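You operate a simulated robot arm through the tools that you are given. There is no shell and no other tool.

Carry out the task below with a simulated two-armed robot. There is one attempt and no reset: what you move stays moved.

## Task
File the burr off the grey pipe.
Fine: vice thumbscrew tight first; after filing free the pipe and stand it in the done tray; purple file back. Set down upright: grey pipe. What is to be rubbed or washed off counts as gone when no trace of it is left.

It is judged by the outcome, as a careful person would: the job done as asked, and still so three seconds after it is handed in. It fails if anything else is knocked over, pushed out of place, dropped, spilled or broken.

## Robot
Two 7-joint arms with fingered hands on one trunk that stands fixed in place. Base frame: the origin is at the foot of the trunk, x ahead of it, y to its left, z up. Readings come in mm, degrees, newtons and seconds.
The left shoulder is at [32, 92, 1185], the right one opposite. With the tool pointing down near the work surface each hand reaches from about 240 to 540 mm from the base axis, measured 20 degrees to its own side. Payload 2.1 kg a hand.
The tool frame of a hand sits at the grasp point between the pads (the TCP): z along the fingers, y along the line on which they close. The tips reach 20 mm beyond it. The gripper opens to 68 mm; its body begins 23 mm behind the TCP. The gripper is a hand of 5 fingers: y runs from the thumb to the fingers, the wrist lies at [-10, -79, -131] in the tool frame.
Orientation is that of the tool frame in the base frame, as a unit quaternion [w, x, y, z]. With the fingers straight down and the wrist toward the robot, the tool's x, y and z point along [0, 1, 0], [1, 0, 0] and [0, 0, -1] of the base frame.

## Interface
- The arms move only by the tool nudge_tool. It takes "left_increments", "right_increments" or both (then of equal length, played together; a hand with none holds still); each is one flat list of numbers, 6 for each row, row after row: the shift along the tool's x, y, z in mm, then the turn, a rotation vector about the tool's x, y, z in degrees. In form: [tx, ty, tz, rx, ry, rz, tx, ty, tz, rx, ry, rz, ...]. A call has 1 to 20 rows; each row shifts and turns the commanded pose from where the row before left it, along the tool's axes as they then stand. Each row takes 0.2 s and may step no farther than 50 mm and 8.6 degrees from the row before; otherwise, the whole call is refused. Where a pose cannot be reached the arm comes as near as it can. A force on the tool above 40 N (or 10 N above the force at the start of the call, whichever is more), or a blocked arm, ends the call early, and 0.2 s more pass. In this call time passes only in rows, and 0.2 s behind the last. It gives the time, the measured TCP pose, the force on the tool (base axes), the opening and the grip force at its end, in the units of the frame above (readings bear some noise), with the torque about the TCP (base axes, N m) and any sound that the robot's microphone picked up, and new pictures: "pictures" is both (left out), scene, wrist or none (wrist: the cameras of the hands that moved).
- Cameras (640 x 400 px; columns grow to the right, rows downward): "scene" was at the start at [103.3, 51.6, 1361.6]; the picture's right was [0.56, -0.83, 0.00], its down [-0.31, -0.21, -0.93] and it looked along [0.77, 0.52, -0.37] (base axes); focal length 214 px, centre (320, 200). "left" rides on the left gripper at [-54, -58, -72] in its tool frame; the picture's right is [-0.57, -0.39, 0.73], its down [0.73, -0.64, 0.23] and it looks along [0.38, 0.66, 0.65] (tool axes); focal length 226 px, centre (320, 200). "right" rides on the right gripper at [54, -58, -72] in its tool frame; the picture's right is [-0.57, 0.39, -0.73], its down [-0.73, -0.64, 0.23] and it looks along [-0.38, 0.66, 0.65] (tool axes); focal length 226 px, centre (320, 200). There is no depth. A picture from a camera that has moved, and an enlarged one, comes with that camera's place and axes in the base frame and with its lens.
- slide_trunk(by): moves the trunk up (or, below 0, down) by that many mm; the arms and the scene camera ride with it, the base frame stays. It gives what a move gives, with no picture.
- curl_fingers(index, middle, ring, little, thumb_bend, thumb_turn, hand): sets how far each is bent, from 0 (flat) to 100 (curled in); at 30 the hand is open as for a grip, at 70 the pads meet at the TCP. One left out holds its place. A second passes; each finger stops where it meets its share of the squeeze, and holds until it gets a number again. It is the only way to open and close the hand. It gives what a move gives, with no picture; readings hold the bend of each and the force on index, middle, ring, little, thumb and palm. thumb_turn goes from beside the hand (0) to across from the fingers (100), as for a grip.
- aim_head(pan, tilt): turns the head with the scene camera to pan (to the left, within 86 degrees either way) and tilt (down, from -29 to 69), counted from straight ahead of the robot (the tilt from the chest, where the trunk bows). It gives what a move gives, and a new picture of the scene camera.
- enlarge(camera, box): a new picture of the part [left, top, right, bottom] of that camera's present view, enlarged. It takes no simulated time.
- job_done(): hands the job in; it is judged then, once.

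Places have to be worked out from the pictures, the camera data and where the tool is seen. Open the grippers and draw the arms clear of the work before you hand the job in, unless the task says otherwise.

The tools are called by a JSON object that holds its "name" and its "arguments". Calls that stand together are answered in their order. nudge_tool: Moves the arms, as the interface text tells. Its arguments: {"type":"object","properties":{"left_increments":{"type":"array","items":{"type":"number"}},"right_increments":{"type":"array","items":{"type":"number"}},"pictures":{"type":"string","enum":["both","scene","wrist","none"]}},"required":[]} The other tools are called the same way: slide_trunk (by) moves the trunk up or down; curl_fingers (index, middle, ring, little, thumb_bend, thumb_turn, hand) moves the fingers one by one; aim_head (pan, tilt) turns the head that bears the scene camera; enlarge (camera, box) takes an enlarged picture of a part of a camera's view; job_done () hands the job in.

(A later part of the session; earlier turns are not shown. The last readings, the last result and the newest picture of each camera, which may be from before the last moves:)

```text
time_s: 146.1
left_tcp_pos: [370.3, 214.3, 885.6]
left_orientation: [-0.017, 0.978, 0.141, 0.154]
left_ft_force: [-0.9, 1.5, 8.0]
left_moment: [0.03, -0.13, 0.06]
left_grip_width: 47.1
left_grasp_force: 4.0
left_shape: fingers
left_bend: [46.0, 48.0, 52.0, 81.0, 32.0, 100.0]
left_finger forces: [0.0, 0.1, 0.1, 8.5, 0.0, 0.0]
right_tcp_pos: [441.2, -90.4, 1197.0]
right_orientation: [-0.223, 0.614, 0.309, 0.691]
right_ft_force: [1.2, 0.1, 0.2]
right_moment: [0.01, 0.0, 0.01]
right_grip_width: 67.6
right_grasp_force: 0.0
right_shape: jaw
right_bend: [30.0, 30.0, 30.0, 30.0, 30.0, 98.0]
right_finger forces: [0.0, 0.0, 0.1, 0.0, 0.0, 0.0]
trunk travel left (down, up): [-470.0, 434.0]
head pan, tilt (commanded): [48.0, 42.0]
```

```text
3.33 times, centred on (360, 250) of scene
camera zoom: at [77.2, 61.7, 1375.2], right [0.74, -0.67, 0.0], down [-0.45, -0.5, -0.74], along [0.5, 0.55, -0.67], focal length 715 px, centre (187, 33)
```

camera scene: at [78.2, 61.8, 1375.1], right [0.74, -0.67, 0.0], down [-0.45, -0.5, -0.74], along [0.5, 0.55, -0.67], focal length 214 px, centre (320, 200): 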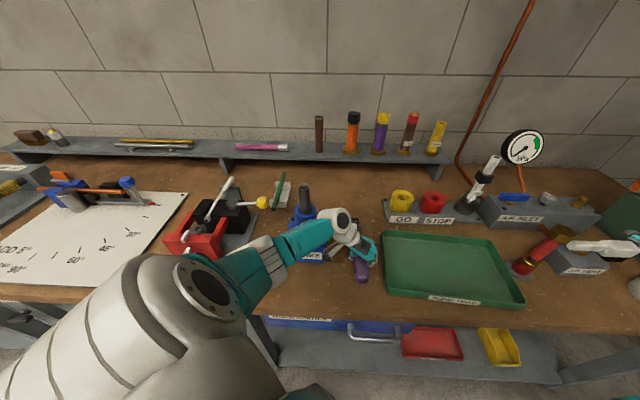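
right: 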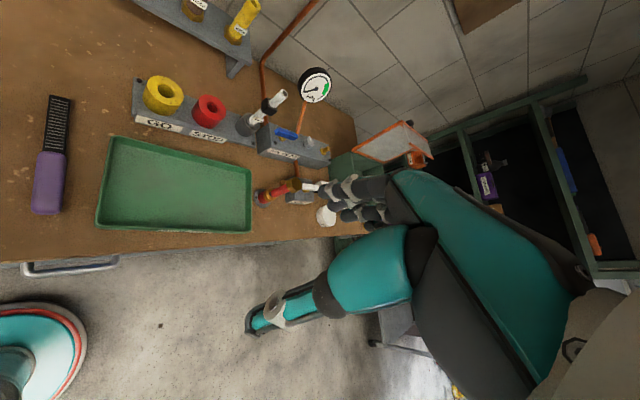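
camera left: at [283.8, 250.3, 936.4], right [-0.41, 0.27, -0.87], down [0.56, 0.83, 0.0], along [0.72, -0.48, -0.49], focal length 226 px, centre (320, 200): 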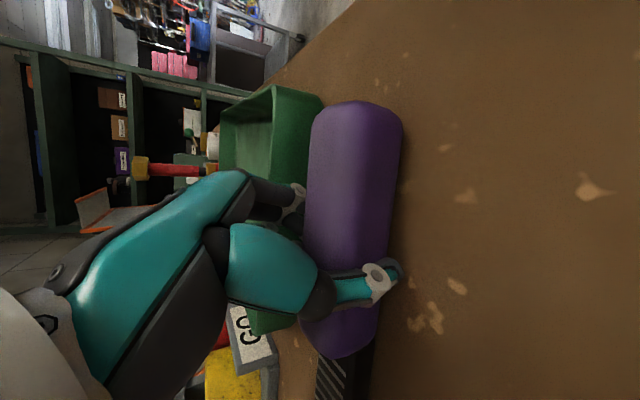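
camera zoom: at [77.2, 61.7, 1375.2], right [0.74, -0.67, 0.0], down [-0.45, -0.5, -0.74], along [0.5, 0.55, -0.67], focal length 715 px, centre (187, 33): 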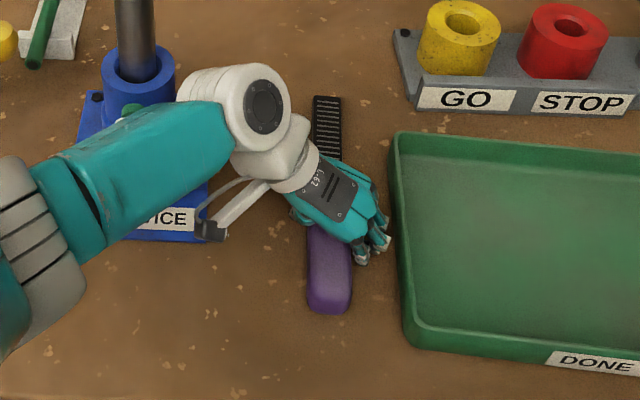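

The little finger is jammed against the table as it opens. I raise the hand 4 mm to free it.

{"name": "nudge_tool", "arguments": {"left_increments": [0.6, 0, -1.9, 0, 0, 0, 0.6, 0, -1.9, 0, 0, 0], "pictures": "none"}}

{"name": "nudge_tool", "arguments": {"left_increments": [0.6, 0, -1.9, 0, 0, 0, 0.6, 0, -1.9, 0, 0, 0], "pictures": "both"}}

{"name": "enlarge", "arguments": {"camera": "scene", "box": [300, 190, 420, 310]}}

```text
time_s: 146.7
left_tcp_pos: [372.2, 213.5, 890.1]
left_orientation: [-0.017, 0.978, 0.141, 0.154]
left_ft_force: [-1.0, 0.8, 10.1]
left_moment: [0.05, -0.34, 0.04]
left_grip_width: 48.1
left_grasp_force: 6.1
left_shape: fingers
left_bend: [45.0, 48.0, 52.0, 76.0, 32.0, 100.0]
left_finger forces: [1.1, 0.0, 0.0, 10.9, 0.1, 0.0]
right_tcp_pos: [439.5, -88.7, 1196.9]
right_orientation: [-0.224, 0.614, 0.309, 0.691]
right_ft_force: [0.6, -0.5, -0.4]
right_moment: [0.01, 0.01, 0.01]
right_grip_width: 67.5
right_grasp_force: 0.0
right_shape: jaw
right_bend: [30.0, 30.0, 30.0, 30.0, 30.0, 98.0]
right_finger forces: [0.0, 0.2, 0.0, 0.1, 0.0, 0.0]
trunk travel left (down, up): [-470.0, 434.0]
head pan, tilt (commanded): [48.0, 42.0]
```

```text
time_s: 147.3
left_tcp_pos: [372.6, 214.2, 892.1]
left_orientation: [-0.018, 0.978, 0.141, 0.153]
left_ft_force: [-0.2, 0.5, -0.5]
left_moment: [-0.01, 0.0, 0.0]
left_grip_width: 47.4
left_grasp_force: 0.1
left_shape: fingers
left_bend: [46.0, 48.0, 52.0, 54.0, 32.0, 100.0]
left_finger forces: [0.0, 0.1, 0.0, 0.0, 0.0, 0.1]
right_tcp_pos: [441.2, -89.7, 1197.5]
right_orientation: [-0.224, 0.614, 0.31, 0.691]
right_ft_force: [-0.3, 0.8, -0.8]
right_moment: [0.03, 0.03, -0.01]
right_grip_width: 67.4
right_grasp_force: 0.1
right_shape: jaw
right_bend: [30.0, 30.0, 30.0, 30.0, 30.0, 98.0]
right_finger forces: [0.0, 0.0, 0.0, 0.1, 0.0, 0.0]
trunk travel left (down, up): [-470.0, 434.0]
head pan, tilt (commanded): [48.0, 42.0]
camera scene: at [78.1, 61.7, 1375.1], right [0.74, -0.67, 0.0], down [-0.45, -0.5, -0.74], along [0.5, 0.55, -0.67], focal length 214 px, centre (320, 200)
camera left: at [284.9, 250.2, 944.0], right [-0.41, 0.27, -0.87], down [0.56, 0.83, 0.0], along [0.72, -0.48, -0.5], focal length 226 px, centre (320, 200)
```

scene: 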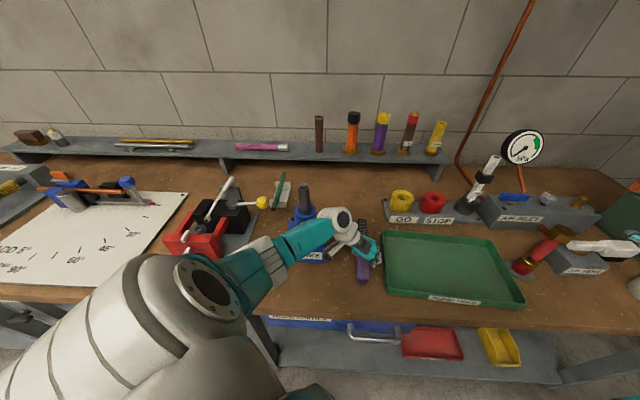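
left: 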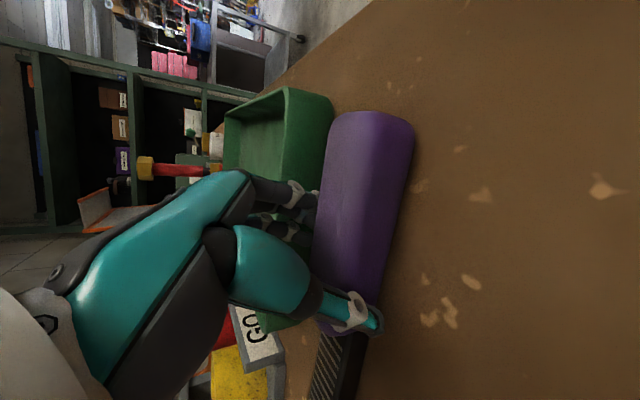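

```text
3.33 times, centred on (360, 250) of scene
camera zoom: at [78.1, 61.7, 1375.1], right [0.74, -0.67, 0.0], down [-0.45, -0.5, -0.74], along [0.5, 0.55, -0.67], focal length 715 px, centre (187, 33)
```

zoom: 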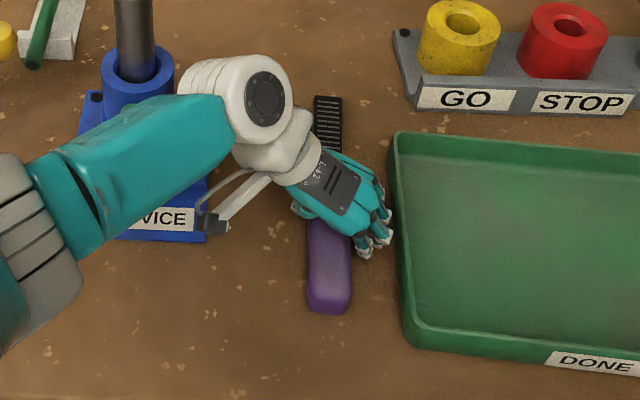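

The hand is free; the file lies within about 12 mm and 5° of its original pose. I raise the hand straight up.

{"name": "nudge_tool", "arguments": {"left_increments": [3, 0, -9.5, 0, 0, 0, 9, 0, -28.6, 0, 0, 0, 12, 0.3, -38, 0, 0, 0, 12, 0.3, -38, 0, 0, 0], "pictures": "both"}}

{"name": "enlarge", "arguments": {"camera": "scene", "box": [300, 190, 420, 310]}}

```text
time_s: 148.3
left_tcp_pos: [370.5, 216.6, 1013.2]
left_orientation: [-0.017, 0.978, 0.141, 0.152]
left_ft_force: [0.3, 0.3, -0.7]
left_moment: [-0.01, 0.02, 0.0]
left_grip_width: 47.3
left_grasp_force: 0.0
left_shape: fingers
left_bend: [46.0, 48.0, 52.0, 54.0, 32.0, 100.0]
left_finger forces: [0.0, 0.0, 0.0, 0.1, 0.0, 0.1]
right_tcp_pos: [440.9, -89.9, 1197.1]
right_orientation: [-0.223, 0.613, 0.311, 0.691]
right_ft_force: [-0.3, -0.2, 0.3]
right_moment: [0.03, -0.02, 0.05]
right_grip_width: 67.5
right_grasp_force: 0.0
right_shape: jaw
right_bend: [30.0, 30.0, 30.0, 30.0, 30.0, 98.0]
right_finger forces: [0.0, 0.0, 0.0, 0.0, 0.1, 0.0]
trunk travel left (down, up): [-470.0, 434.0]
head pan, tilt (commanded): [48.0, 42.0]
camera scene: at [78.0, 61.7, 1375.2], right [0.74, -0.67, 0.0], down [-0.45, -0.5, -0.74], along [0.5, 0.55, -0.67], focal length 214 px, centre (320, 200)
camera left: at [281.6, 252.0, 1065.3], right [-0.41, 0.27, -0.87], down [0.56, 0.83, 0.0], along [0.72, -0.48, -0.49], focal length 226 px, centre (320, 200)
```

scene: 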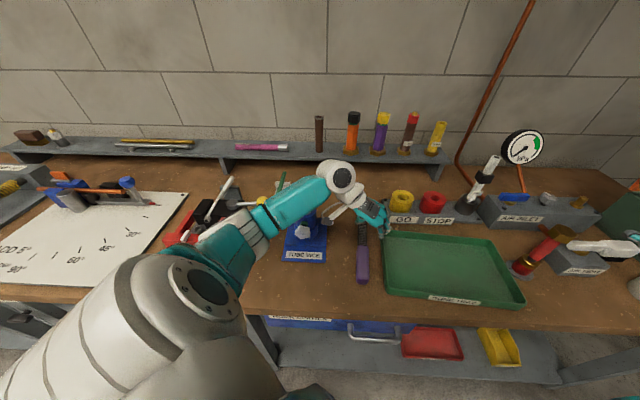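
left: 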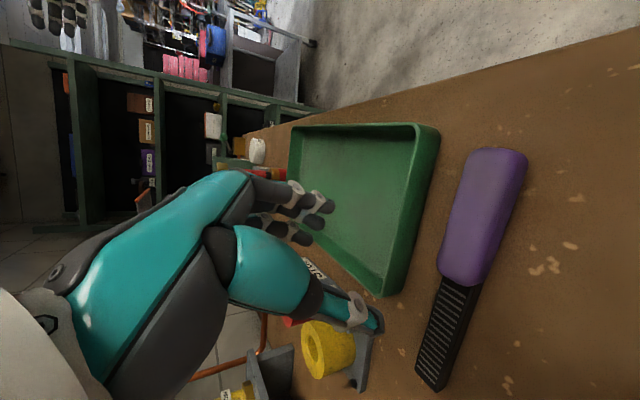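

```text
3.33 times, centred on (360, 250) of scene
camera zoom: at [78.0, 61.7, 1375.2], right [0.74, -0.67, 0.0], down [-0.45, -0.5, -0.74], along [0.5, 0.55, -0.67], focal length 715 px, centre (187, 33)
```

zoom: 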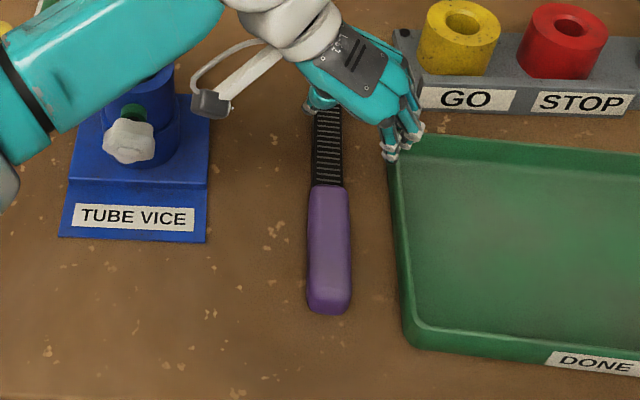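

The file lies flat in its place. Next, free the pipe: I move the hand back to the front of the vice and restore the 45° tilted posture used for the knob.

{"name": "nudge_tool", "arguments": {"left_increments": [-18.6, -30.1, -23.8, 0, 0, 0, -18.6, -30.1, -23.8, 0, 0, 0, -18.6, -30.1, -23.8, 0, 0, 0, -18.6, -30.1, -23.8, 0, 0, 0, 0, 0, 0, 2.18, 0.06, -6.84, 0, 0, 0, 2.18, 0.06, -6.84, 0, 0, 0, 2.18, 0.06, -6.84, 0, 0, 0, 2.18, 0.06, -6.84, 0, 0, 0, 0, 6.6, 0, 0, 0, 0, 0, 6.6, 0, 0, 0, 0, 0, 6.6, 0, 0, 0, 0, 0, 6.6, 0], "pictures": "both"}}

```text
time_s: 150.9
left_tcp_pos: [241.2, 304.0, 1079.0]
left_orientation: [-0.14, 0.855, 0.357, 0.349]
left_ft_force: [-0.9, 0.3, -0.5]
left_moment: [-0.04, -0.02, 0.03]
left_grip_width: 47.1
left_grasp_force: 0.1
left_shape: fingers
left_bend: [46.0, 48.0, 52.0, 54.0, 32.0, 100.0]
left_finger forces: [0.0, 0.0, 0.1, 0.0, 0.1, 0.0]
right_tcp_pos: [440.7, -88.9, 1196.7]
right_orientation: [-0.224, 0.614, 0.31, 0.691]
right_ft_force: [0.0, -0.3, -1.2]
right_moment: [0.0, -0.01, 0.01]
right_grip_width: 67.3
right_grasp_force: 0.1
right_shape: jaw
right_bend: [30.0, 30.0, 30.0, 30.0, 30.0, 98.0]
right_finger forces: [0.0, 0.0, 0.0, 0.0, 0.1, 0.0]
trunk travel left (down, up): [-470.0, 434.0]
head pan, tilt (commanded): [48.0, 42.0]
camera scene: at [77.8, 61.6, 1375.2], right [0.74, -0.67, 0.0], down [-0.45, -0.5, -0.74], along [0.5, 0.55, -0.67], focal length 214 px, centre (320, 200)
camera left: at [136.0, 281.3, 1092.9], right [-0.2, 0.34, -0.92], down [0.03, 0.94, 0.34], along [0.98, 0.04, -0.19], focal length 226 px, centre (320, 200)
```

scene: 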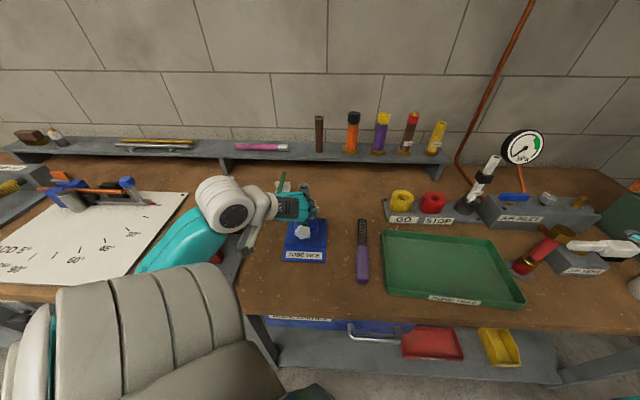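
left: 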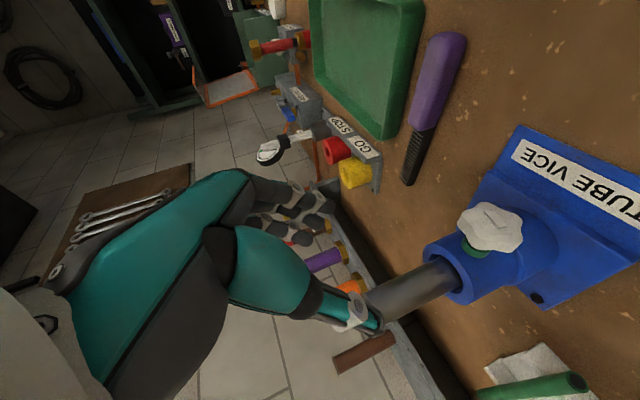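

Posture restored. I raise the trunk 60 mm while lowering the hand equally, open the fingers, and pre-rotate the hand clockwise by 92° so the loosening turn has full travel.

{"name": "slide_trunk", "arguments": {"by": 60}}

{"name": "curl_fingers", "arguments": {"hand": "left", "index": 30, "middle": 30, "ring": 30, "little": 30, "thumb_bend": 30, "thumb_turn": 98}}

{"name": "nudge_tool", "arguments": {"left_increments": [-20.9, -0.3, 21.5, 0, 0, 0, -20.9, -0.3, 21.5, 0, 0, 0, 0, 0, 0, 6.0, 0.01, 5.83, 0, 0, 0, 6.0, 0.01, 5.83, 0, 0, 0, 6.0, 0.01, 5.83, 0, 0, 0, 6.0, 0.01, 5.83, 0, 0, 0, 6.0, 0.01, 5.83, 0, 0, 0, 6.0, 0.01, 5.83, 0, 0, 0, 6.0, 0.01, 5.83, 0, 0, 0, 6.0, 0.01, 5.83, 0, 0, 0, 6.0, 0.01, 5.83, 0, 0, 0, 6.0, 0.01, 5.83, 0, 0, 0, 6.0, 0.01, 5.83], "pictures": "both"}}

```text
time_s: 151.9
left_tcp_pos: [240.5, 303.3, 1138.1]
left_orientation: [-0.14, 0.855, 0.357, 0.349]
left_ft_force: [0.5, 0.3, 0.0]
left_moment: [0.01, -0.04, -0.02]
left_grip_width: 47.3
left_grasp_force: 0.0
left_shape: fingers
left_bend: [46.0, 48.0, 52.0, 54.0, 32.0, 100.0]
left_finger forces: [0.0, 0.1, 0.0, 0.0, 0.0, 0.0]
right_tcp_pos: [441.0, -88.0, 1258.0]
right_orientation: [-0.227, 0.613, 0.308, 0.691]
right_ft_force: [0.4, -0.1, 0.3]
right_moment: [0.0, 0.02, -0.03]
right_grip_width: 67.6
right_grasp_force: 0.1
right_shape: jaw
right_bend: [30.0, 30.0, 30.0, 30.0, 30.0, 98.0]
right_finger forces: [0.1, 0.0, 0.0, 0.0, 0.0, 0.0]
trunk travel left (down, up): [-530.0, 374.0]
head pan, tilt (commanded): [48.0, 42.0]
```

```text
time_s: 152.9
left_tcp_pos: [239.8, 303.6, 1139.0]
left_orientation: [-0.141, 0.855, 0.357, 0.348]
left_ft_force: [0.2, -0.3, -0.2]
left_moment: [0.03, -0.01, 0.02]
left_grip_width: 62.0
left_grasp_force: 0.0
left_shape: fingers
left_bend: [30.0, 30.0, 30.0, 30.0, 30.0, 96.0]
left_finger forces: [0.1, 0.0, 0.1, 0.0, 0.1, 0.0]
right_tcp_pos: [440.2, -89.0, 1256.4]
right_orientation: [-0.225, 0.613, 0.308, 0.691]
right_ft_force: [-0.3, -0.5, 0.0]
right_moment: [0.0, 0.0, 0.03]
right_grip_width: 67.7
right_grasp_force: 0.0
right_shape: jaw
right_bend: [30.0, 30.0, 30.0, 30.0, 30.0, 98.0]
right_finger forces: [0.0, 0.0, 0.0, 0.1, 0.0, 0.0]
trunk travel left (down, up): [-530.0, 374.0]
head pan, tilt (commanded): [48.0, 42.0]
```

```text
time_s: 155.7
left_tcp_pos: [241.4, 304.1, 1078.7]
left_orientation: [0.714, -0.7, 0.0, 0.012]
left_ft_force: [0.4, -0.1, -0.4]
left_moment: [-0.02, 0.0, 0.0]
left_grip_width: 62.4
left_grasp_force: 0.0
left_shape: fingers
left_bend: [30.0, 30.0, 30.0, 30.0, 30.0, 96.0]
left_finger forces: [0.0, 0.0, 0.0, 0.0, 0.0, 0.0]
right_tcp_pos: [441.8, -88.6, 1256.2]
right_orientation: [-0.226, 0.613, 0.309, 0.691]
right_ft_force: [0.4, 0.3, -0.4]
right_moment: [-0.02, 0.0, -0.01]
right_grip_width: 67.7
right_grasp_force: 0.1
right_shape: jaw
right_bend: [30.0, 30.0, 30.0, 30.0, 30.0, 98.0]
right_finger forces: [0.1, 0.0, 0.0, 0.1, 0.1, 0.1]
trunk travel left (down, up): [-530.0, 374.0]
head pan, tilt (commanded): [48.0, 42.0]
camera scene: at [73.7, 61.6, 1435.4], right [0.74, -0.67, 0.0], down [-0.45, -0.5, -0.74], along [0.5, 0.55, -0.67], focal length 214 px, centre (320, 200)
camera left: at [188.4, 229.2, 1137.3], right [-0.57, 0.71, 0.41], down [0.74, 0.23, 0.63], along [0.35, 0.67, -0.66], focal length 226 px, centre (320, 200)
```

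scene: 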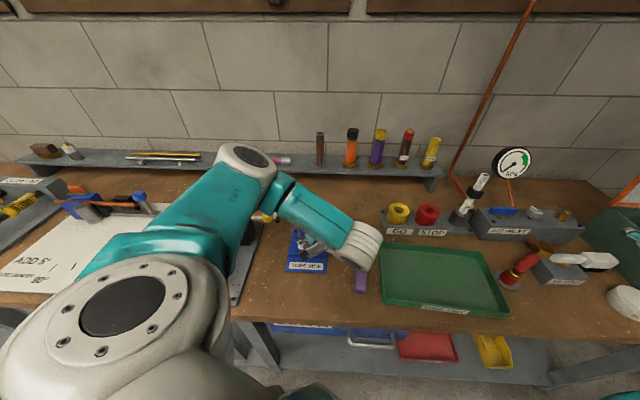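
left: 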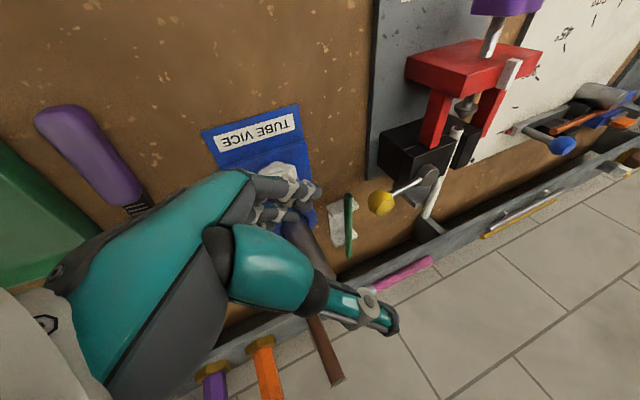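

The hand is pre-rotated (thumb up, fingers below). I back off a little, align with the screw axis and descend to knob height.

{"name": "nudge_tool", "arguments": {"left_increments": [-14.9, 0.1, -6.2, 0, 0, 0, 0.8, 45.3, -0.9, 0, 0, 0, 0.8, 45.3, -0.9, 0, 0, 0, 0.8, 45.3, -0.9, 0, 0, 0], "pictures": "both"}}

{"name": "enlarge", "arguments": {"camera": "left", "box": [220, 130, 440, 350]}}

{"name": "enlarge", "arguments": {"camera": "scene", "box": [260, 190, 370, 290]}}

```text
time_s: 156.7
left_tcp_pos: [224.1, 296.9, 942.3]
left_orientation: [0.714, -0.7, 0.001, 0.011]
left_ft_force: [-0.6, 0.3, 0.2]
left_moment: [-0.01, -0.04, 0.01]
left_grip_width: 62.3
left_grasp_force: 0.0
left_shape: fingers
left_bend: [30.0, 30.0, 30.0, 30.0, 30.0, 96.0]
left_finger forces: [0.0, 0.0, 0.1, 0.0, 0.1, 0.0]
right_tcp_pos: [440.1, -88.5, 1255.9]
right_orientation: [-0.225, 0.613, 0.309, 0.691]
right_ft_force: [0.1, -0.2, 0.4]
right_moment: [0.0, 0.03, 0.01]
right_grip_width: 67.5
right_grasp_force: 0.1
right_shape: jaw
right_bend: [30.0, 30.0, 30.0, 30.0, 30.0, 98.0]
right_finger forces: [0.0, 0.0, 0.0, 0.0, 0.1, 0.0]
trunk travel left (down, up): [-530.0, 374.0]
head pan, tilt (commanded): [48.0, 42.0]
camera scene: at [73.5, 61.6, 1435.4], right [0.74, -0.67, 0.0], down [-0.45, -0.5, -0.74], along [0.5, 0.55, -0.67], focal length 214 px, centre (320, 200)
camera left: at [171.1, 223.7, 1001.7], right [-0.57, 0.71, 0.41], down [0.74, 0.23, 0.63], along [0.36, 0.66, -0.66], focal length 226 px, centre (320, 200)
```

scene: 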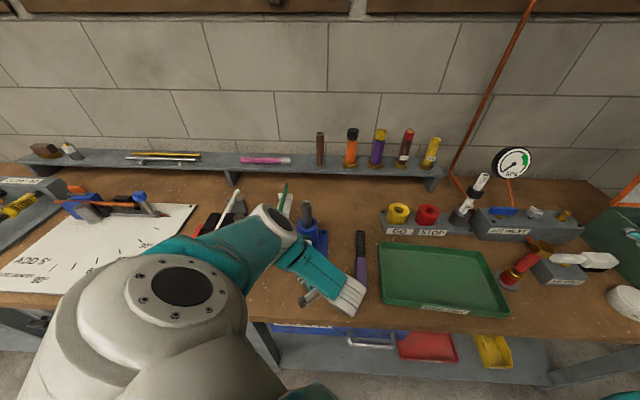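
left: 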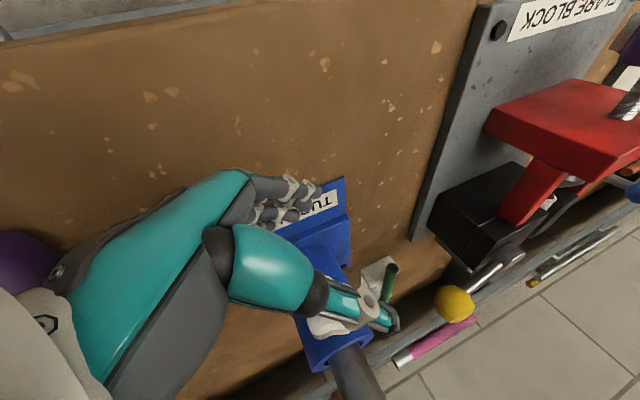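

```text
1.82 times, centred on (330, 240) of left
camera zoom: at [171.1, 223.7, 1001.7], right [-0.57, 0.71, 0.41], down [0.74, 0.23, 0.63], along [0.36, 0.66, -0.66], focal length 411 px, centre (302, 127)
```

zoom: 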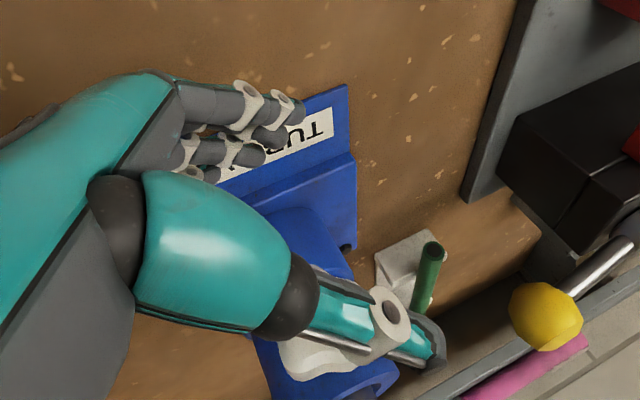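

```text
4.00 times, centred on (315, 240) of scene
camera zoom: at [73.5, 61.6, 1435.4], right [0.74, -0.67, 0.0], down [-0.45, -0.5, -0.74], along [0.5, 0.55, -0.67], focal length 858 px, centre (340, 40)
```

zoom: 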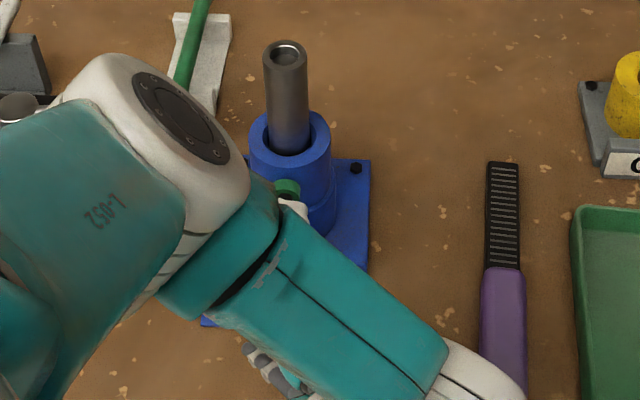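

Aligned with the screw axis (within 1-2 mm). I move forward 77 mm onto the knob in small rows.

{"name": "nudge_tool", "arguments": {"left_increments": [7, 0, 6.6, 0, 0, 0, 7, 0, 6.6, 0, 0, 0, 7, 0, 6.6, 0, 0, 0, 7, 0, 6.6, 0, 0, 0, 7, 0, 6.6, 0, 0, 0, 7, 0, 6.6, 0, 0, 0, 7, 0, 6.6, 0, 0, 0, 7, 0, 6.6, 0, 0, 0], "pictures": "wrist"}}

{"name": "enlarge", "arguments": {"camera": "left", "box": [220, 130, 440, 350]}}

```text
time_s: 158.5
left_tcp_pos: [280.7, 350.1, 943.1]
left_orientation: [0.714, -0.7, 0.002, 0.011]
left_ft_force: [0.3, -0.1, 0.2]
left_moment: [0.01, -0.02, 0.01]
left_grip_width: 62.4
left_grasp_force: 0.0
left_shape: fingers
left_bend: [30.0, 30.0, 30.0, 30.0, 30.0, 96.0]
left_finger forces: [0.1, 0.1, 0.0, 0.1, 0.0, 0.1]
right_tcp_pos: [440.1, -88.7, 1255.8]
right_orientation: [-0.226, 0.614, 0.309, 0.691]
right_ft_force: [-0.9, 0.5, 0.2]
right_moment: [-0.01, -0.02, -0.02]
right_grip_width: 67.9
right_grasp_force: 0.0
right_shape: jaw
right_bend: [30.0, 30.0, 30.0, 30.0, 30.0, 98.0]
right_finger forces: [0.0, 0.1, 0.1, 0.0, 0.0, 0.0]
trunk travel left (down, up): [-530.0, 374.0]
head pan, tilt (commanded): [48.0, 42.0]
camera left: at [228.4, 276.0, 1002.2], right [-0.57, 0.71, 0.41], down [0.74, 0.23, 0.63], along [0.36, 0.66, -0.66], focal length 226 px, centre (320, 200)
```

left: 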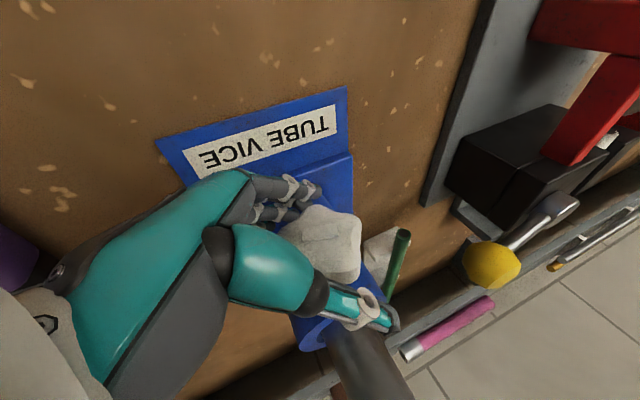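

```text
1.82 times, centred on (330, 240) of left
camera zoom: at [228.4, 276.0, 1002.2], right [-0.57, 0.71, 0.41], down [0.74, 0.23, 0.63], along [0.36, 0.66, -0.66], focal length 411 px, centre (302, 127)
```

zoom: 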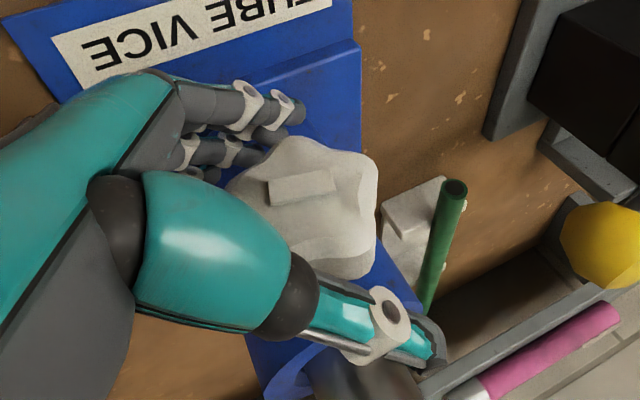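

The knob sits between thumb and fingers. I close index, middle and thumb on it with a moderately firm grip.

{"name": "curl_fingers", "arguments": {"hand": "left", "index": 60, "middle": 62, "thumb_bend": 60}}

{"name": "curl_fingers", "arguments": {"hand": "left", "index": 68, "middle": 70, "thumb_bend": 68}}

{"name": "enlarge", "arguments": {"camera": "left", "box": [220, 130, 440, 350]}}

```text
time_s: 159.5
left_tcp_pos: [281.0, 350.2, 942.6]
left_orientation: [0.714, -0.7, 0.002, 0.011]
left_ft_force: [-1.6, 1.6, 3.2]
left_moment: [0.03, 0.01, -0.02]
left_grip_width: 27.7
left_grasp_force: 6.8
left_shape: fingers
left_bend: [54.0, 59.0, 30.0, 30.0, 50.0, 98.0]
left_finger forces: [4.2, 1.7, 0.0, 0.0, 7.9, 0.1]
right_tcp_pos: [439.1, -89.1, 1255.7]
right_orientation: [-0.226, 0.613, 0.309, 0.691]
right_ft_force: [0.2, 0.1, -0.8]
right_moment: [0.01, -0.04, 0.0]
right_grip_width: 67.4
right_grasp_force: 0.1
right_shape: jaw
right_bend: [30.0, 30.0, 30.0, 30.0, 30.0, 98.0]
right_finger forces: [0.1, 0.0, 0.1, 0.0, 0.0, 0.1]
trunk travel left (down, up): [-530.0, 374.0]
head pan, tilt (commanded): [48.0, 42.0]
```

```text
time_s: 160.5
left_tcp_pos: [281.4, 350.5, 943.7]
left_orientation: [0.713, -0.701, 0.002, 0.011]
left_ft_force: [-0.1, 1.6, 0.0]
left_moment: [0.0, 0.06, 0.01]
left_grip_width: 25.2
left_grasp_force: 12.0
left_shape: fingers
left_bend: [55.0, 62.0, 30.0, 30.0, 51.0, 98.0]
left_finger forces: [7.0, 4.6, 0.0, 0.0, 11.8, 0.0]
right_tcp_pos: [439.6, -88.4, 1257.5]
right_orientation: [-0.225, 0.614, 0.309, 0.691]
right_ft_force: [-0.2, -0.2, 0.6]
right_moment: [0.02, -0.04, -0.01]
right_grip_width: 67.8
right_grasp_force: 0.1
right_shape: jaw
right_bend: [30.0, 30.0, 30.0, 30.0, 30.0, 98.0]
right_finger forces: [0.0, 0.0, 0.0, 0.1, 0.0, 0.0]
trunk travel left (down, up): [-530.0, 374.0]
head pan, tilt (commanded): [48.0, 42.0]
```

```text
1.82 times, centred on (330, 240) of left
camera zoom: at [228.1, 276.0, 1002.1], right [-0.57, 0.71, 0.41], down [0.74, 0.23, 0.63], along [0.36, 0.66, -0.66], focal length 411 px, centre (302, 127)
```

zoom: 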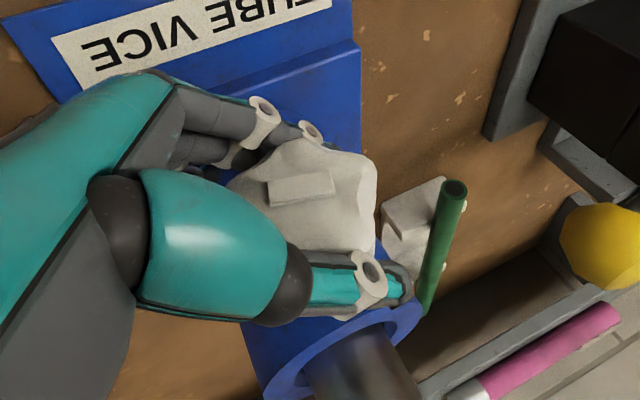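

Grip 12 N. I turn counter-clockwise 25° first and watch torque and the marker bar.

{"name": "nudge_tool", "arguments": {"left_increments": [0, 0, 0, -3.05, 0, -2.96, 0, 0, 0, -3.05, 0, -2.96, 0, 0, 0, -3.05, 0, -2.96, 0, 0, 0, -3.05, 0, -2.96, 0, 0, 0, -3.05, 0, -2.96, 0, 0, 0, -3.05, 0, -2.96], "pictures": "wrist"}}

{"name": "enlarge", "arguments": {"camera": "left", "box": [220, 130, 440, 350]}}

```text
time_s: 161.9
left_tcp_pos: [281.2, 349.3, 942.3]
left_orientation: [-0.587, 0.796, 0.109, 0.098]
left_ft_force: [-0.2, -1.1, 6.0]
left_moment: [0.05, 0.01, 0.0]
left_grip_width: 24.3
left_grasp_force: 11.0
left_shape: fingers
left_bend: [59.0, 63.0, 30.0, 30.0, 51.0, 99.0]
left_finger forces: [4.9, 4.1, 0.0, 0.0, 13.4, 0.1]
right_tcp_pos: [439.0, -89.5, 1256.4]
right_orientation: [-0.226, 0.613, 0.308, 0.691]
right_ft_force: [0.8, -0.6, 0.3]
right_moment: [0.0, 0.01, -0.04]
right_grip_width: 67.8
right_grasp_force: 0.0
right_shape: jaw
right_bend: [30.0, 30.0, 30.0, 30.0, 30.0, 98.0]
right_finger forces: [0.1, 0.0, 0.0, 0.1, 0.0, 0.0]
trunk travel left (down, up): [-530.0, 374.0]
head pan, tilt (commanded): [48.0, 42.0]
camera left: at [209.4, 294.7, 1002.3], right [-0.63, 0.78, -0.02], down [0.52, 0.45, 0.73], along [0.57, 0.45, -0.69], focal length 226 px, centre (320, 200)
```

left: 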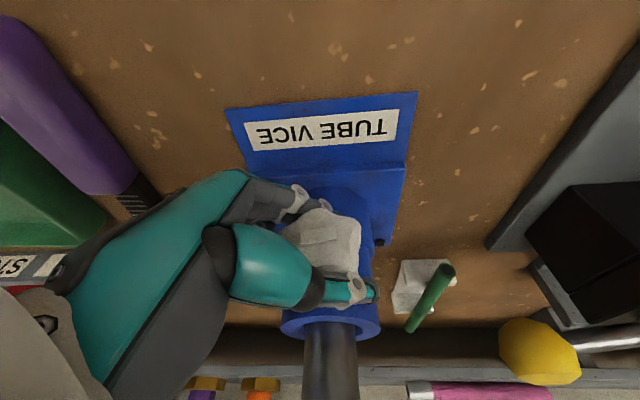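

```text
1.82 times, centred on (330, 240) of left
camera zoom: at [209.4, 294.7, 1002.3], right [-0.63, 0.78, -0.02], down [0.52, 0.45, 0.73], along [0.57, 0.45, -0.69], focal length 411 px, centre (302, 127)
```

zoom: 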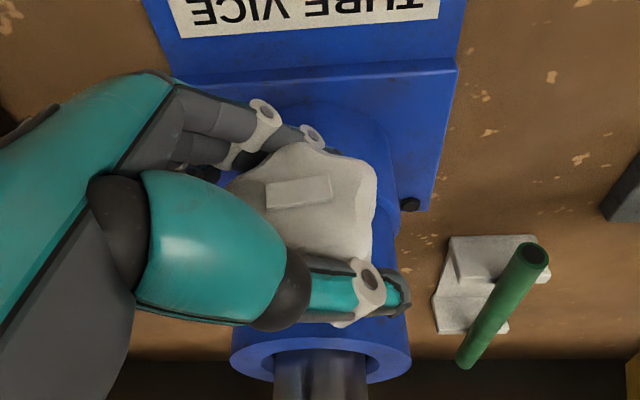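

The bar stays fixed relative to the hand, so the knob is turning loose. I continue another 80° counter-clockwise.

{"name": "nudge_tool", "arguments": {"left_increments": [0, 0, 0, -4.1, 0, -3.98, 0, 0, 0, -4.1, 0, -3.98, 0, 0, 0, -4.1, 0, -3.98, 0, 0, 0, -4.1, 0, -3.98, 0, 0, 0, -4.1, 0, -3.98, 0, 0, 0, -4.1, 0, -3.98, 0, 0, 0, -4.1, 0, -3.98, 0, 0, 0, -4.1, 0, -3.98, 0, 0, 0, -4.1, 0, -3.98, 0, 0, 0, -4.1, 0, -3.98, 0, 0, 0, -4.1, 0, -3.98, 0, 0, 0, -4.1, 0, -3.98, 0, 0, 0, -4.1, 0, -3.98, 0, 0, 0, -4.1, 0, -3.98], "pictures": "both"}}

{"name": "enlarge", "arguments": {"camera": "left", "box": [220, 130, 440, 350]}}

{"name": "enlarge", "arguments": {"camera": "scene", "box": [260, 190, 370, 290]}}

```text
time_s: 164.9
left_tcp_pos: [281.0, 349.7, 942.8]
left_orientation: [-0.038, 0.832, 0.394, 0.389]
left_ft_force: [-1.1, -0.1, 5.8]
left_moment: [0.04, -0.03, 0.01]
left_grip_width: 23.1
left_grasp_force: 10.7
left_shape: fingers
left_bend: [57.0, 62.0, 30.0, 30.0, 56.0, 100.0]
left_finger forces: [5.9, 5.2, 0.1, 0.0, 10.8, 0.1]
right_tcp_pos: [439.5, -88.8, 1257.1]
right_orientation: [-0.225, 0.614, 0.308, 0.691]
right_ft_force: [0.6, 0.2, -0.2]
right_moment: [0.0, -0.02, 0.03]
right_grip_width: 67.8
right_grasp_force: 0.1
right_shape: jaw
right_bend: [30.0, 30.0, 30.0, 30.0, 30.0, 98.0]
right_finger forces: [0.0, 0.0, 0.0, 0.0, 0.1, 0.0]
trunk travel left (down, up): [-530.0, 374.0]
head pan, tilt (commanded): [48.0, 42.0]
camera scene: at [73.0, 61.4, 1435.4], right [0.74, -0.67, 0.0], down [-0.45, -0.5, -0.74], along [0.5, 0.55, -0.67], focal length 214 px, centre (320, 200)
camera left: at [175.1, 329.0, 942.8], right [-0.04, 0.18, -0.98], down [-0.01, 0.98, 0.18], along [1.0, 0.02, -0.03], focal length 226 px, centre (320, 200)
```

scene: 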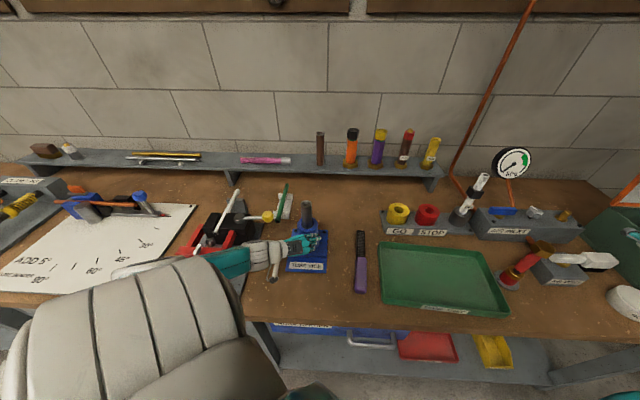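
left: 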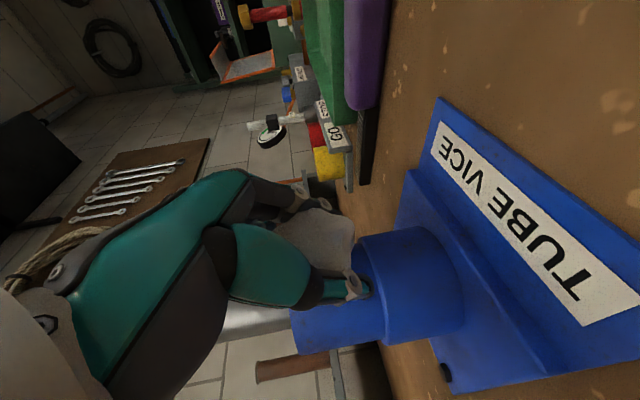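

```text
1.82 times, centred on (330, 240) of left
camera zoom: at [175.1, 329.0, 942.8], right [-0.04, 0.18, -0.98], down [-0.01, 0.98, 0.18], along [1.0, 0.02, -0.03], focal length 411 px, centre (302, 127)
```

zoom: 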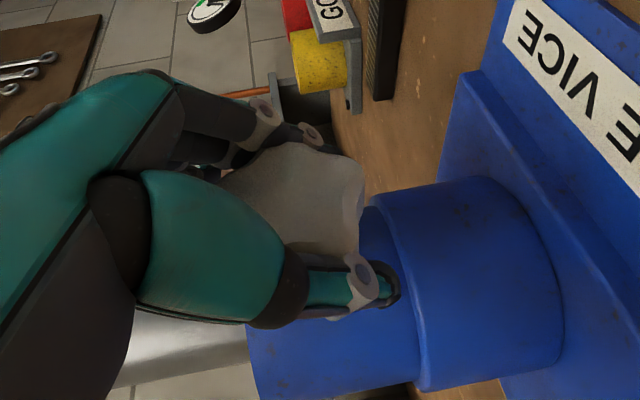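

```text
4.00 times, centred on (315, 240) of scene
camera zoom: at [73.0, 61.4, 1435.4], right [0.74, -0.67, 0.0], down [-0.45, -0.5, -0.74], along [0.5, 0.55, -0.67], focal length 858 px, centre (340, 40)
```

zoom: 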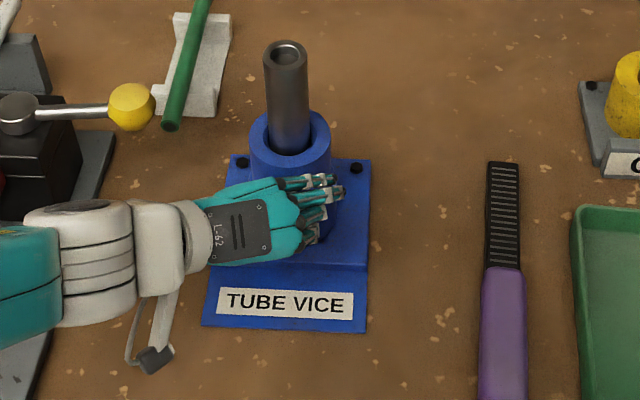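

The knob has been turned back about 105°. I release it and back away along the axis to check the indicator band.

{"name": "curl_fingers", "arguments": {"hand": "left", "index": 30, "middle": 30, "ring": 30, "little": 30, "thumb_bend": 30, "thumb_turn": 98}}

{"name": "nudge_tool", "arguments": {"left_increments": [-7.2, 0, -6.9, 0, 0, 0, -7.2, 0, -6.9, 0, 0, 0, -7.2, 0, -6.9, 0, 0, 0, -7.2, 0, -6.9, 0, 0, 0, -7.2, 0, -6.9, 0, 0, 0, -7.2, 0, -6.9, 0, 0, 0, -7.2, 0, -6.9, 0, 0, 0], "pictures": "both"}}

{"name": "enlarge", "arguments": {"camera": "scene", "box": [260, 190, 370, 290]}}

```text
time_s: 165.9
left_tcp_pos: [280.3, 350.5, 943.4]
left_orientation: [-0.038, 0.832, 0.394, 0.387]
left_ft_force: [-1.2, 0.0, -0.1]
left_moment: [0.02, 0.0, 0.02]
left_grip_width: 62.2
left_grasp_force: 0.0
left_shape: fingers
left_bend: [30.0, 30.0, 30.0, 30.0, 30.0, 96.0]
left_finger forces: [0.0, 0.1, 0.0, 0.1, 0.0, 0.0]
right_tcp_pos: [440.2, -88.3, 1257.0]
right_orientation: [-0.225, 0.613, 0.308, 0.691]
right_ft_force: [-0.5, 0.0, -0.5]
right_moment: [0.0, 0.03, -0.01]
right_grip_width: 67.9
right_grasp_force: 0.1
right_shape: jaw
right_bend: [30.0, 30.0, 30.0, 30.0, 30.0, 98.0]
right_finger forces: [0.0, 0.0, 0.0, 0.0, 0.1, 0.1]
trunk travel left (down, up): [-530.0, 374.0]
head pan, tilt (commanded): [48.0, 42.0]
```

```text
time_s: 167.5
left_tcp_pos: [233.0, 302.4, 942.8]
left_orientation: [-0.038, 0.832, 0.394, 0.389]
left_ft_force: [-0.6, -0.6, -0.5]
left_moment: [-0.02, 0.05, 0.01]
left_grip_width: 62.3
left_grasp_force: 0.1
left_shape: fingers
left_bend: [30.0, 30.0, 30.0, 30.0, 30.0, 96.0]
left_finger forces: [0.1, 0.0, 0.1, 0.0, 0.1, 0.0]
right_tcp_pos: [440.5, -88.1, 1257.2]
right_orientation: [-0.227, 0.613, 0.308, 0.691]
right_ft_force: [0.0, 0.4, 0.0]
right_moment: [-0.01, -0.01, -0.01]
right_grip_width: 67.5
right_grasp_force: 0.1
right_shape: jaw
right_bend: [30.0, 30.0, 30.0, 30.0, 30.0, 98.0]
right_finger forces: [0.0, 0.1, 0.1, 0.0, 0.0, 0.1]
trunk travel left (down, up): [-530.0, 374.0]
head pan, tilt (commanded): [48.0, 42.0]
camera scene: at [73.4, 61.7, 1435.4], right [0.74, -0.67, 0.0], down [-0.45, -0.5, -0.74], along [0.5, 0.55, -0.67], focal length 214 px, centre (320, 200)
camera left: at [127.1, 281.2, 942.4], right [-0.04, 0.18, -0.98], down [-0.01, 0.98, 0.18], along [1.0, 0.02, -0.03], focal length 226 px, centre (320, 200)
```

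scene: 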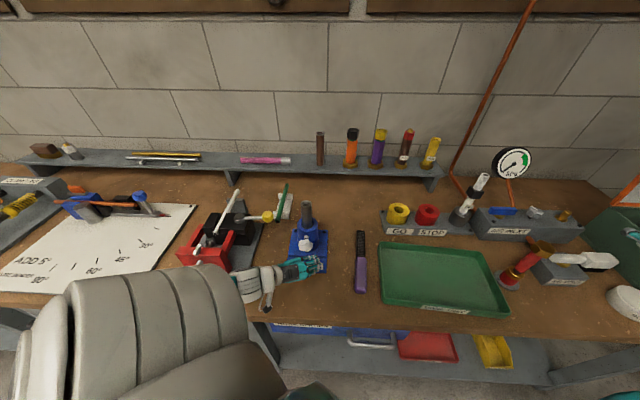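
left: 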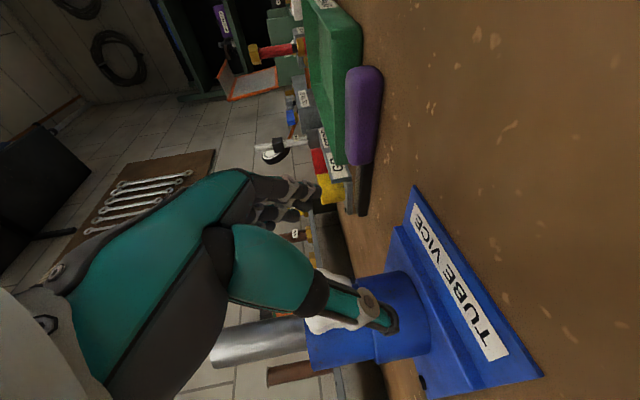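

```text
4.00 times, centred on (315, 240) of scene
camera zoom: at [73.4, 61.7, 1435.4], right [0.74, -0.67, 0.0], down [-0.45, -0.5, -0.74], along [0.5, 0.55, -0.67], focal length 858 px, centre (340, 40)
```

zoom: 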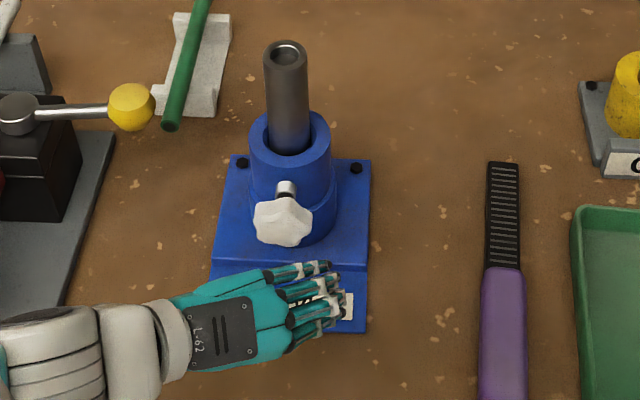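

The band is bare metal again, so the vice is free. I raise the hand and return it to fingers-down for taking the pipe from above.

{"name": "nudge_tool", "arguments": {"left_increments": [30.5, 10.9, -31.3, 0, 0, 0, 30.5, 10.9, -31.3, 0, 0, 0, 30.5, 10.9, -31.3, 0, 0, 0, 0, 0, 0, 5.04, 0, 4.83, 0, 0, 0, 5.04, 0, 4.83, 0, 0, 0, 0, -8.5, 0, 0, 0, 0, 0, -8.5, 0, 0, 0, 0, 0, -8.5, 0, 0, 0, 0, 0, -8.5, 0, 0, 0, 0, 0, -8.5, 0, 0, 0, 0, 0, -1.5, 0, 0, 0, -40, 0, 0, 0, 0, 0, -40, 0, 0, 0], "pictures": "both"}}

{"name": "enlarge", "arguments": {"camera": "scene", "box": [270, 190, 350, 270]}}

{"name": "enlarge", "arguments": {"camera": "left", "box": [290, 180, 500, 380]}}

```text
time_s: 170.3
left_tcp_pos: [231.5, 301.7, 1157.2]
left_orientation: [0.0, 0.924, 0.383, 0.001]
left_ft_force: [0.7, -0.6, -0.3]
left_moment: [0.0, 0.01, -0.03]
left_grip_width: 62.2
left_grasp_force: 0.1
left_shape: fingers
left_bend: [30.0, 30.0, 30.0, 30.0, 30.0, 96.0]
left_finger forces: [0.0, 0.0, 0.0, 0.0, 0.0, 0.0]
right_tcp_pos: [439.8, -89.0, 1257.1]
right_orientation: [-0.225, 0.613, 0.309, 0.691]
right_ft_force: [-0.3, 0.3, 0.1]
right_moment: [0.02, 0.01, 0.0]
right_grip_width: 67.5
right_grasp_force: 0.1
right_shape: jaw
right_bend: [30.0, 30.0, 30.0, 30.0, 30.0, 98.0]
right_finger forces: [0.0, 0.0, 0.0, 0.0, 0.0, 0.1]
trunk travel left (down, up): [-530.0, 374.0]
head pan, tilt (commanded): [48.0, 42.0]
camera scene: at [73.6, 61.7, 1435.4], right [0.74, -0.67, 0.0], down [-0.45, -0.5, -0.74], along [0.5, 0.55, -0.67], focal length 214 px, centre (320, 200)
camera left: at [151.3, 303.7, 1229.9], right [-0.67, -0.13, -0.73], down [0.07, 0.97, -0.23], along [0.74, -0.2, -0.65], focal length 226 px, centre (320, 200)
```

scene: 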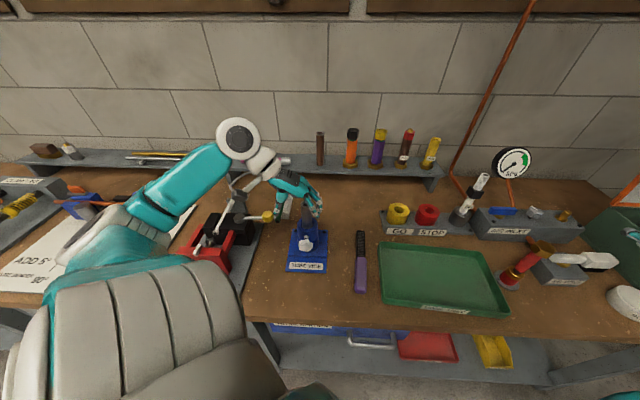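
left: 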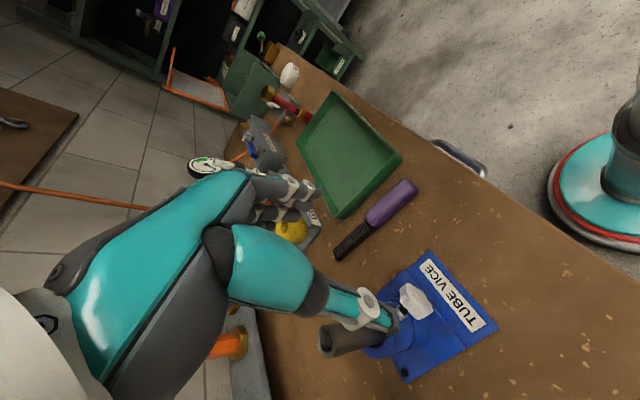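

```text
5.00 times, centred on (310, 230) of scene
camera zoom: at [73.6, 61.7, 1435.4], right [0.74, -0.67, 0.0], down [-0.45, -0.5, -0.74], along [0.5, 0.55, -0.67], focal length 1072 px, centre (370, 50)
```

zoom: 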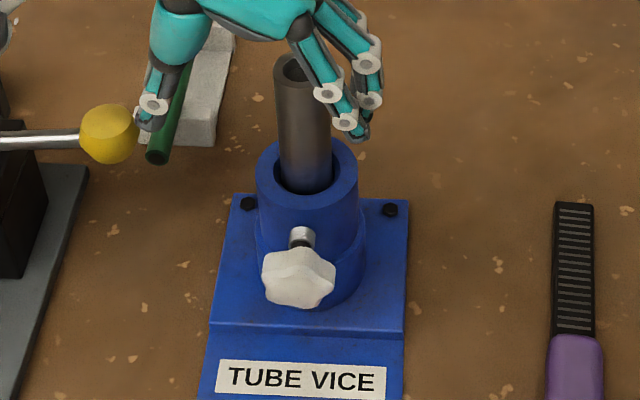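

```text
2.00 times, centred on (395, 280) of left
camera zoom: at [151.3, 303.7, 1229.9], right [-0.67, -0.13, -0.73], down [0.07, 0.97, -0.23], along [0.74, -0.2, -0.65], focal length 452 px, centre (170, 40)
```

zoom: 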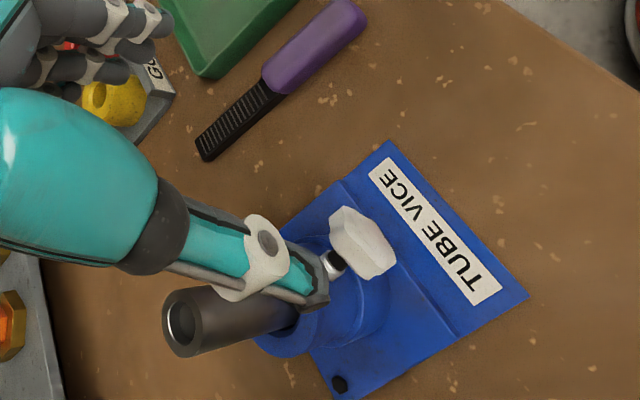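

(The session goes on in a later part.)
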